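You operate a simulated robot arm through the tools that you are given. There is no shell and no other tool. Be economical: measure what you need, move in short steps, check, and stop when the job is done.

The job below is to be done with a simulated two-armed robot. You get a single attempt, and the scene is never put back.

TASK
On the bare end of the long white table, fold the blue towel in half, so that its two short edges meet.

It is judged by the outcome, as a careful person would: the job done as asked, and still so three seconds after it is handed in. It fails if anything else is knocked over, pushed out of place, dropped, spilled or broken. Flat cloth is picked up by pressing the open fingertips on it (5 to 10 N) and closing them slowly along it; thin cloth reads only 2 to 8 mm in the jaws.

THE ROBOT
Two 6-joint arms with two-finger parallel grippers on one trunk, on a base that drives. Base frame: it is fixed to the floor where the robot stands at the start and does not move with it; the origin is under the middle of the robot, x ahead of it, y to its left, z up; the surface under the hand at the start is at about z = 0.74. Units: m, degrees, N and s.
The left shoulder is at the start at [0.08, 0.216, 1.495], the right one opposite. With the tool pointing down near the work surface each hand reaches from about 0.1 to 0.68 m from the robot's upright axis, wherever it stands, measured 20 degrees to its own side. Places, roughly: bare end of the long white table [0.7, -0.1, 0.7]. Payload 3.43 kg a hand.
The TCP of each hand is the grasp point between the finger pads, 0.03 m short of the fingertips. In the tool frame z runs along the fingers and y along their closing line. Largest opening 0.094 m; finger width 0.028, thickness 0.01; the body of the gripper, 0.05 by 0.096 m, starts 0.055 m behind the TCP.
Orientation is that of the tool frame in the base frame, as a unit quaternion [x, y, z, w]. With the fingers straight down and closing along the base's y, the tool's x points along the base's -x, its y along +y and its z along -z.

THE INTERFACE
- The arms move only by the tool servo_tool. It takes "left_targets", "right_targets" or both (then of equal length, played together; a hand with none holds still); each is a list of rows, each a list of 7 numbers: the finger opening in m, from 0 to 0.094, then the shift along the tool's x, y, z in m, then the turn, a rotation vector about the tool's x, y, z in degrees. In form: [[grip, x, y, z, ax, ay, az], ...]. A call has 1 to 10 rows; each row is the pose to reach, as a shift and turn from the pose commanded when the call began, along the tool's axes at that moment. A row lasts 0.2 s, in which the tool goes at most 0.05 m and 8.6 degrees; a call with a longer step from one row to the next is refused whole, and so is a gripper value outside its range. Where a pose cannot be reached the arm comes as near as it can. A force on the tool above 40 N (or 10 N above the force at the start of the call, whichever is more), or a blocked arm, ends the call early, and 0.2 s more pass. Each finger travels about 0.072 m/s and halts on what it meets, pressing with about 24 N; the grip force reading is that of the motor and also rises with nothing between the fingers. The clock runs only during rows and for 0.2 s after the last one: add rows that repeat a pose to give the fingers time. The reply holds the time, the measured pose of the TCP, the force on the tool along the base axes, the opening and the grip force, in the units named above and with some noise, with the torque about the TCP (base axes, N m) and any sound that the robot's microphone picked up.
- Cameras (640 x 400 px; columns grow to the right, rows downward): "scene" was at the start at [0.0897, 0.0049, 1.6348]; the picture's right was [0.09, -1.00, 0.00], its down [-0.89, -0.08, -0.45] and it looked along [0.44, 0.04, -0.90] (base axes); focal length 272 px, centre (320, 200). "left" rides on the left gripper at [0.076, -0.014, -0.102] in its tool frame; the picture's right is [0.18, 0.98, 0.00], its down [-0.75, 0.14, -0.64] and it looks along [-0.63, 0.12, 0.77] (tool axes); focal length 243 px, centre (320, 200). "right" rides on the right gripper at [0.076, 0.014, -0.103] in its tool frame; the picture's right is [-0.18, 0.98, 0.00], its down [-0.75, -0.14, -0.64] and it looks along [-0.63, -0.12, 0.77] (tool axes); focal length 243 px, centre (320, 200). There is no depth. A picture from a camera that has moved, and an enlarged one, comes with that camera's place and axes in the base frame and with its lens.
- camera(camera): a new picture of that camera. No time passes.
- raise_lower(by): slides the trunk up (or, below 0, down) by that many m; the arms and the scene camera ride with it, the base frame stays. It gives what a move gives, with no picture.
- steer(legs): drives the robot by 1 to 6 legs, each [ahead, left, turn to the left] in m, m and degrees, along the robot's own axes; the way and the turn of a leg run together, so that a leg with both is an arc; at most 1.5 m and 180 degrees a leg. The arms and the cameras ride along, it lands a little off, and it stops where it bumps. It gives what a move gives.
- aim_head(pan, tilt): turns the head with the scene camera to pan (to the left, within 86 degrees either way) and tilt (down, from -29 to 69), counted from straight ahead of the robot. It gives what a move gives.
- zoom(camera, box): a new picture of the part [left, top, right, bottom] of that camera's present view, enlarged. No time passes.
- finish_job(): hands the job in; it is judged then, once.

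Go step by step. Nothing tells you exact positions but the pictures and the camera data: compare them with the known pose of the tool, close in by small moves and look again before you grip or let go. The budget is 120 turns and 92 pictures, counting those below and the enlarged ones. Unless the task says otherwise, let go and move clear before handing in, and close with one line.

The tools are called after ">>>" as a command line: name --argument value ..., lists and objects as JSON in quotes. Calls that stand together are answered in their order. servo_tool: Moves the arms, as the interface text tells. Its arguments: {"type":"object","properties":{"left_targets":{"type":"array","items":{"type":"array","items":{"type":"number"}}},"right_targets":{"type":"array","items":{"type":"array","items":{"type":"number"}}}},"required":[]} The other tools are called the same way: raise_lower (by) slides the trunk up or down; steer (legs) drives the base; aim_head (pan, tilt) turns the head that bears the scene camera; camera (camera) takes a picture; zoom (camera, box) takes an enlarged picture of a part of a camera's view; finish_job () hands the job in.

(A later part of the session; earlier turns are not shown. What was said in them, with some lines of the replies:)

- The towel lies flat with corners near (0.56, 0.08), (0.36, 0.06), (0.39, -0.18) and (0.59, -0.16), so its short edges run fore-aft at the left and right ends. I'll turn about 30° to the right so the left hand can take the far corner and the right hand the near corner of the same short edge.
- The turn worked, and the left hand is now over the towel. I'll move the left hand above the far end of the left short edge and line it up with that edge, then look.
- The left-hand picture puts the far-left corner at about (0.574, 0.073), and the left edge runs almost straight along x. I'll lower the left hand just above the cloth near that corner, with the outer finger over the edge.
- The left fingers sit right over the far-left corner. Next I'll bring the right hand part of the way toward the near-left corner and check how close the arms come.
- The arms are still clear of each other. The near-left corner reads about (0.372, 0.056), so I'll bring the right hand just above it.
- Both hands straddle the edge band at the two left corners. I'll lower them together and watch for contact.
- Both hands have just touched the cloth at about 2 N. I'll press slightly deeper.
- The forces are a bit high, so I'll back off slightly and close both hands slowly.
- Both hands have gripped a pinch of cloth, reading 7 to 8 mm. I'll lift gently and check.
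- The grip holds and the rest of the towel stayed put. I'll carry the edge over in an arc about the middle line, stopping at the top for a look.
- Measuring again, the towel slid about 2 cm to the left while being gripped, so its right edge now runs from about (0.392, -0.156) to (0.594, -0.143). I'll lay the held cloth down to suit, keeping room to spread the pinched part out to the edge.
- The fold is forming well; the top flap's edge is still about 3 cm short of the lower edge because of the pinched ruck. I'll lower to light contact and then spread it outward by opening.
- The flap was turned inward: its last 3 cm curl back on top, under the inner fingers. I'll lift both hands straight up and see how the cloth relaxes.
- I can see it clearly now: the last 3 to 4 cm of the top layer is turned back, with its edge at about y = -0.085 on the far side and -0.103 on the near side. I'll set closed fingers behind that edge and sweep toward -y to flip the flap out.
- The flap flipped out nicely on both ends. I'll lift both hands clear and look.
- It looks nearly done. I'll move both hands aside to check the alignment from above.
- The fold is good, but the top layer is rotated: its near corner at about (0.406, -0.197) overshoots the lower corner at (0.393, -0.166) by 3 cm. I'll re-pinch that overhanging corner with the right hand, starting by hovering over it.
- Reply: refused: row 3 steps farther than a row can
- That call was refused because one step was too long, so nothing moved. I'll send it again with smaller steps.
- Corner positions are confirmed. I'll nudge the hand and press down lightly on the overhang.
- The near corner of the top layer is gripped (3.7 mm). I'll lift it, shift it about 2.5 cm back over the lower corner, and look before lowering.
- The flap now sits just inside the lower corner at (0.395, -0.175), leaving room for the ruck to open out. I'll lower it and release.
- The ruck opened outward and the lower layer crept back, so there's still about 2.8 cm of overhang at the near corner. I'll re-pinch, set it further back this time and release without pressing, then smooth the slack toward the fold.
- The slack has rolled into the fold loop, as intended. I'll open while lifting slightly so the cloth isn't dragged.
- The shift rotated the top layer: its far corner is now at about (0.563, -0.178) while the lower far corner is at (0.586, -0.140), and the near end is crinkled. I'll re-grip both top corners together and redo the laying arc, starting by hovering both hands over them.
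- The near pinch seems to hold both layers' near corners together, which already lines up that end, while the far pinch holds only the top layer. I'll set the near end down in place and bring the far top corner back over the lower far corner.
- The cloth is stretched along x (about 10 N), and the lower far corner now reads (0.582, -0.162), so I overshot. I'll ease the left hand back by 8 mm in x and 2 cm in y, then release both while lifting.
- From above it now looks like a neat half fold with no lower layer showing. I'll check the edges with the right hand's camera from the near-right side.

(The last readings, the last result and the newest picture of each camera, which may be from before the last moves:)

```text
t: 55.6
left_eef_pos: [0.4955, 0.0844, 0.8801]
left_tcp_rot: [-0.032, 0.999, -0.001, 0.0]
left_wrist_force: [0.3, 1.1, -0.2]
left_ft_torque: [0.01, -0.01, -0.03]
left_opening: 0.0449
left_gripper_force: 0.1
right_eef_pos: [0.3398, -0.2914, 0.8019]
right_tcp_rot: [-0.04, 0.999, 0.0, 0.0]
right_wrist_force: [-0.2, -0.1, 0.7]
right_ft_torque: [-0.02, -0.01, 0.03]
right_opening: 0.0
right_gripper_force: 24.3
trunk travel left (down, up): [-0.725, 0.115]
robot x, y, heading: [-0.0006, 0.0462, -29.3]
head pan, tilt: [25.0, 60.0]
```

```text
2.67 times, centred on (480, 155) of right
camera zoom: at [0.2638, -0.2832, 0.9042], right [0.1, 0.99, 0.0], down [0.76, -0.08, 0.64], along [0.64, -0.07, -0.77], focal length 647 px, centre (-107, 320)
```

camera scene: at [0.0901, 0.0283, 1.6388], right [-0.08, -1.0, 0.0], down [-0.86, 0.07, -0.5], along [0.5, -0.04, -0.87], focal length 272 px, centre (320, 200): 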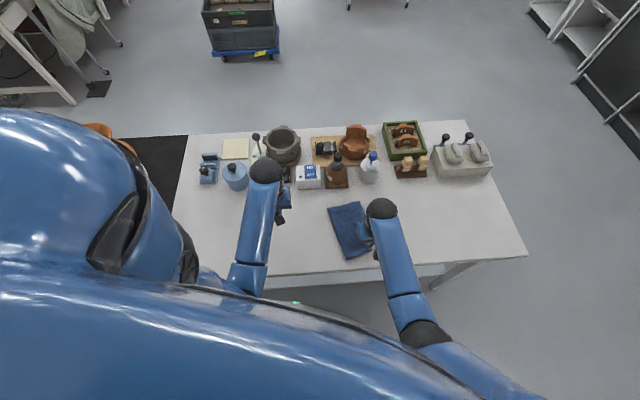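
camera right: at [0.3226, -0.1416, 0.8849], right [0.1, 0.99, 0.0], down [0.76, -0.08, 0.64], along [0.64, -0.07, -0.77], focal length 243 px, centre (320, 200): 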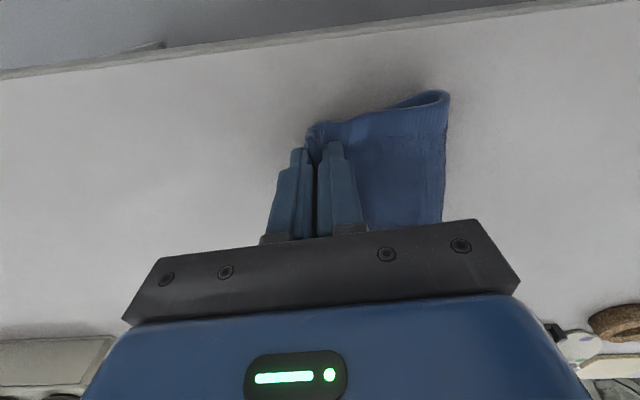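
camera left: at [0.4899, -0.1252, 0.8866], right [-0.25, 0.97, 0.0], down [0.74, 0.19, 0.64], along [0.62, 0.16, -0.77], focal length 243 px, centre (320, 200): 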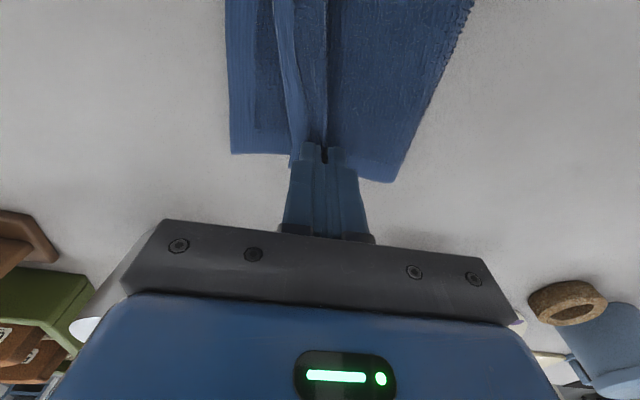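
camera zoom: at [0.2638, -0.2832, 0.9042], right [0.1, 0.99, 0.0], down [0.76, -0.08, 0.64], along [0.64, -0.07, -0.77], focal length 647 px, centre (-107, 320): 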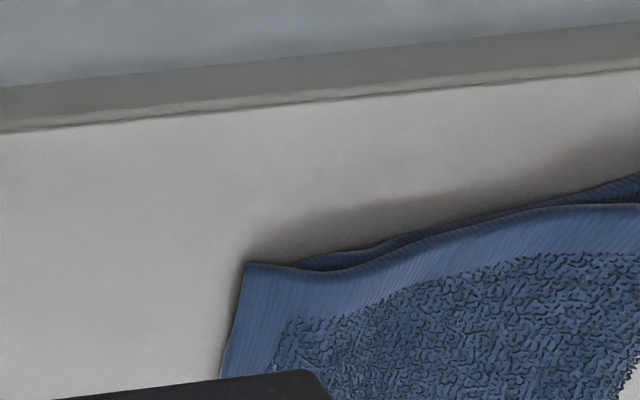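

The near corners meet within about 1.5 cm, and at the far end the top corner (0.580, -0.158) matches the lower corner I measured there before letting go (0.582, -0.162). I'll raise both hands clear and take a last look.

>>> servo_tool --right_targets '[[0, 0, -0.02, -0.04, 0, 0, 0], [0, 0, -0.03, -0.08, 0, 0, 0], [0, 0, -0.03, -0.08, 0, 0, 0]]' --left_targets '[[0.045, 0, 0.02, -0.01, 0, 0, 0], [0.045, 0, 0.04, -0.02, 0, 0, 0], [0.045, 0, 0.04, -0.02, 0, 0, 0]]'

>>> camera --camera "scene"

>>> zoom --camera "scene" --box '[290, 180, 410, 270]'

```text
t: 56.4
left_eef_pos: [0.4943, 0.1231, 0.8979]
left_tcp_rot: [-0.033, 0.999, -0.001, 0.0]
left_wrist_force: [0.4, 0.1, 0.5]
left_ft_torque: [-0.01, -0.03, -0.02]
left_opening: 0.0449
left_gripper_force: 0.0
right_eef_pos: [0.3448, -0.3225, 0.8809]
right_tcp_rot: [-0.04, 0.999, 0.001, 0.0]
right_wrist_force: [-1.2, 0.3, 0.3]
right_ft_torque: [0.01, 0.0, 0.03]
right_opening: 0.0
right_gripper_force: 23.9
trunk travel left (down, up): [-0.725, 0.115]
robot x, y, heading: [-0.0002, 0.051, -29.7]
head pan, tilt: [25.0, 60.0]
```

```text
32 pictures are left
camera scene: at [0.09, 0.0283, 1.6388], right [-0.08, -1.0, 0.0], down [-0.86, 0.07, -0.5], along [0.5, -0.04, -0.87], focal length 272 px, centre (320, 200)
```

scene: 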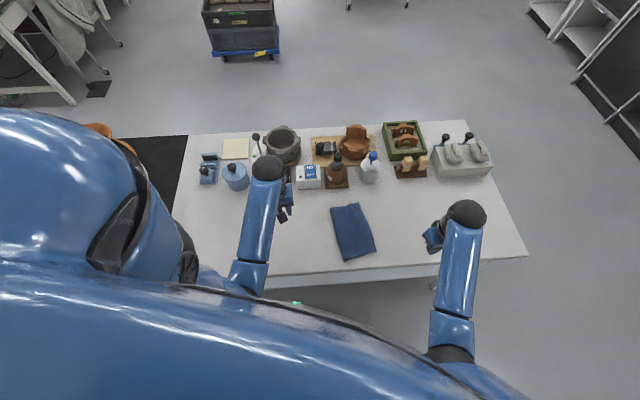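

```text
4.44 times, centred on (350, 225) of scene
camera zoom: at [0.09, 0.0283, 1.6388], right [-0.08, -1.0, 0.0], down [-0.86, 0.07, -0.5], along [0.5, -0.04, -0.87], focal length 1211 px, centre (187, 89)
```

zoom: 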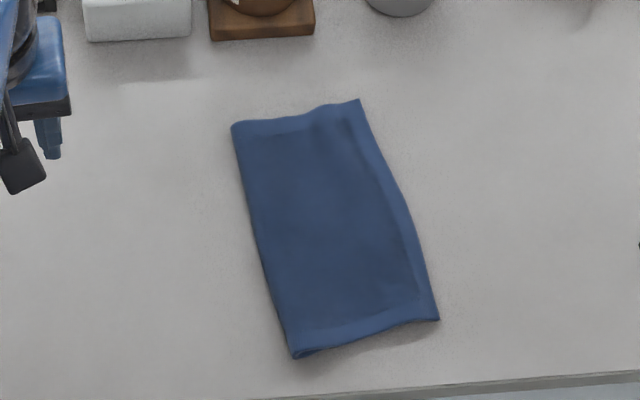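

The towel is folded in half with its short edges meeting, nothing else on the table has moved, and both hands are clear. I'm handing it in.

>>> finish_job

```text
The job is handed in.
```

The blue towel is folded in half on the bare end of the table, with its short edges meeting to within about 1.5 cm at the near corner; the fold itself is slightly puffy.
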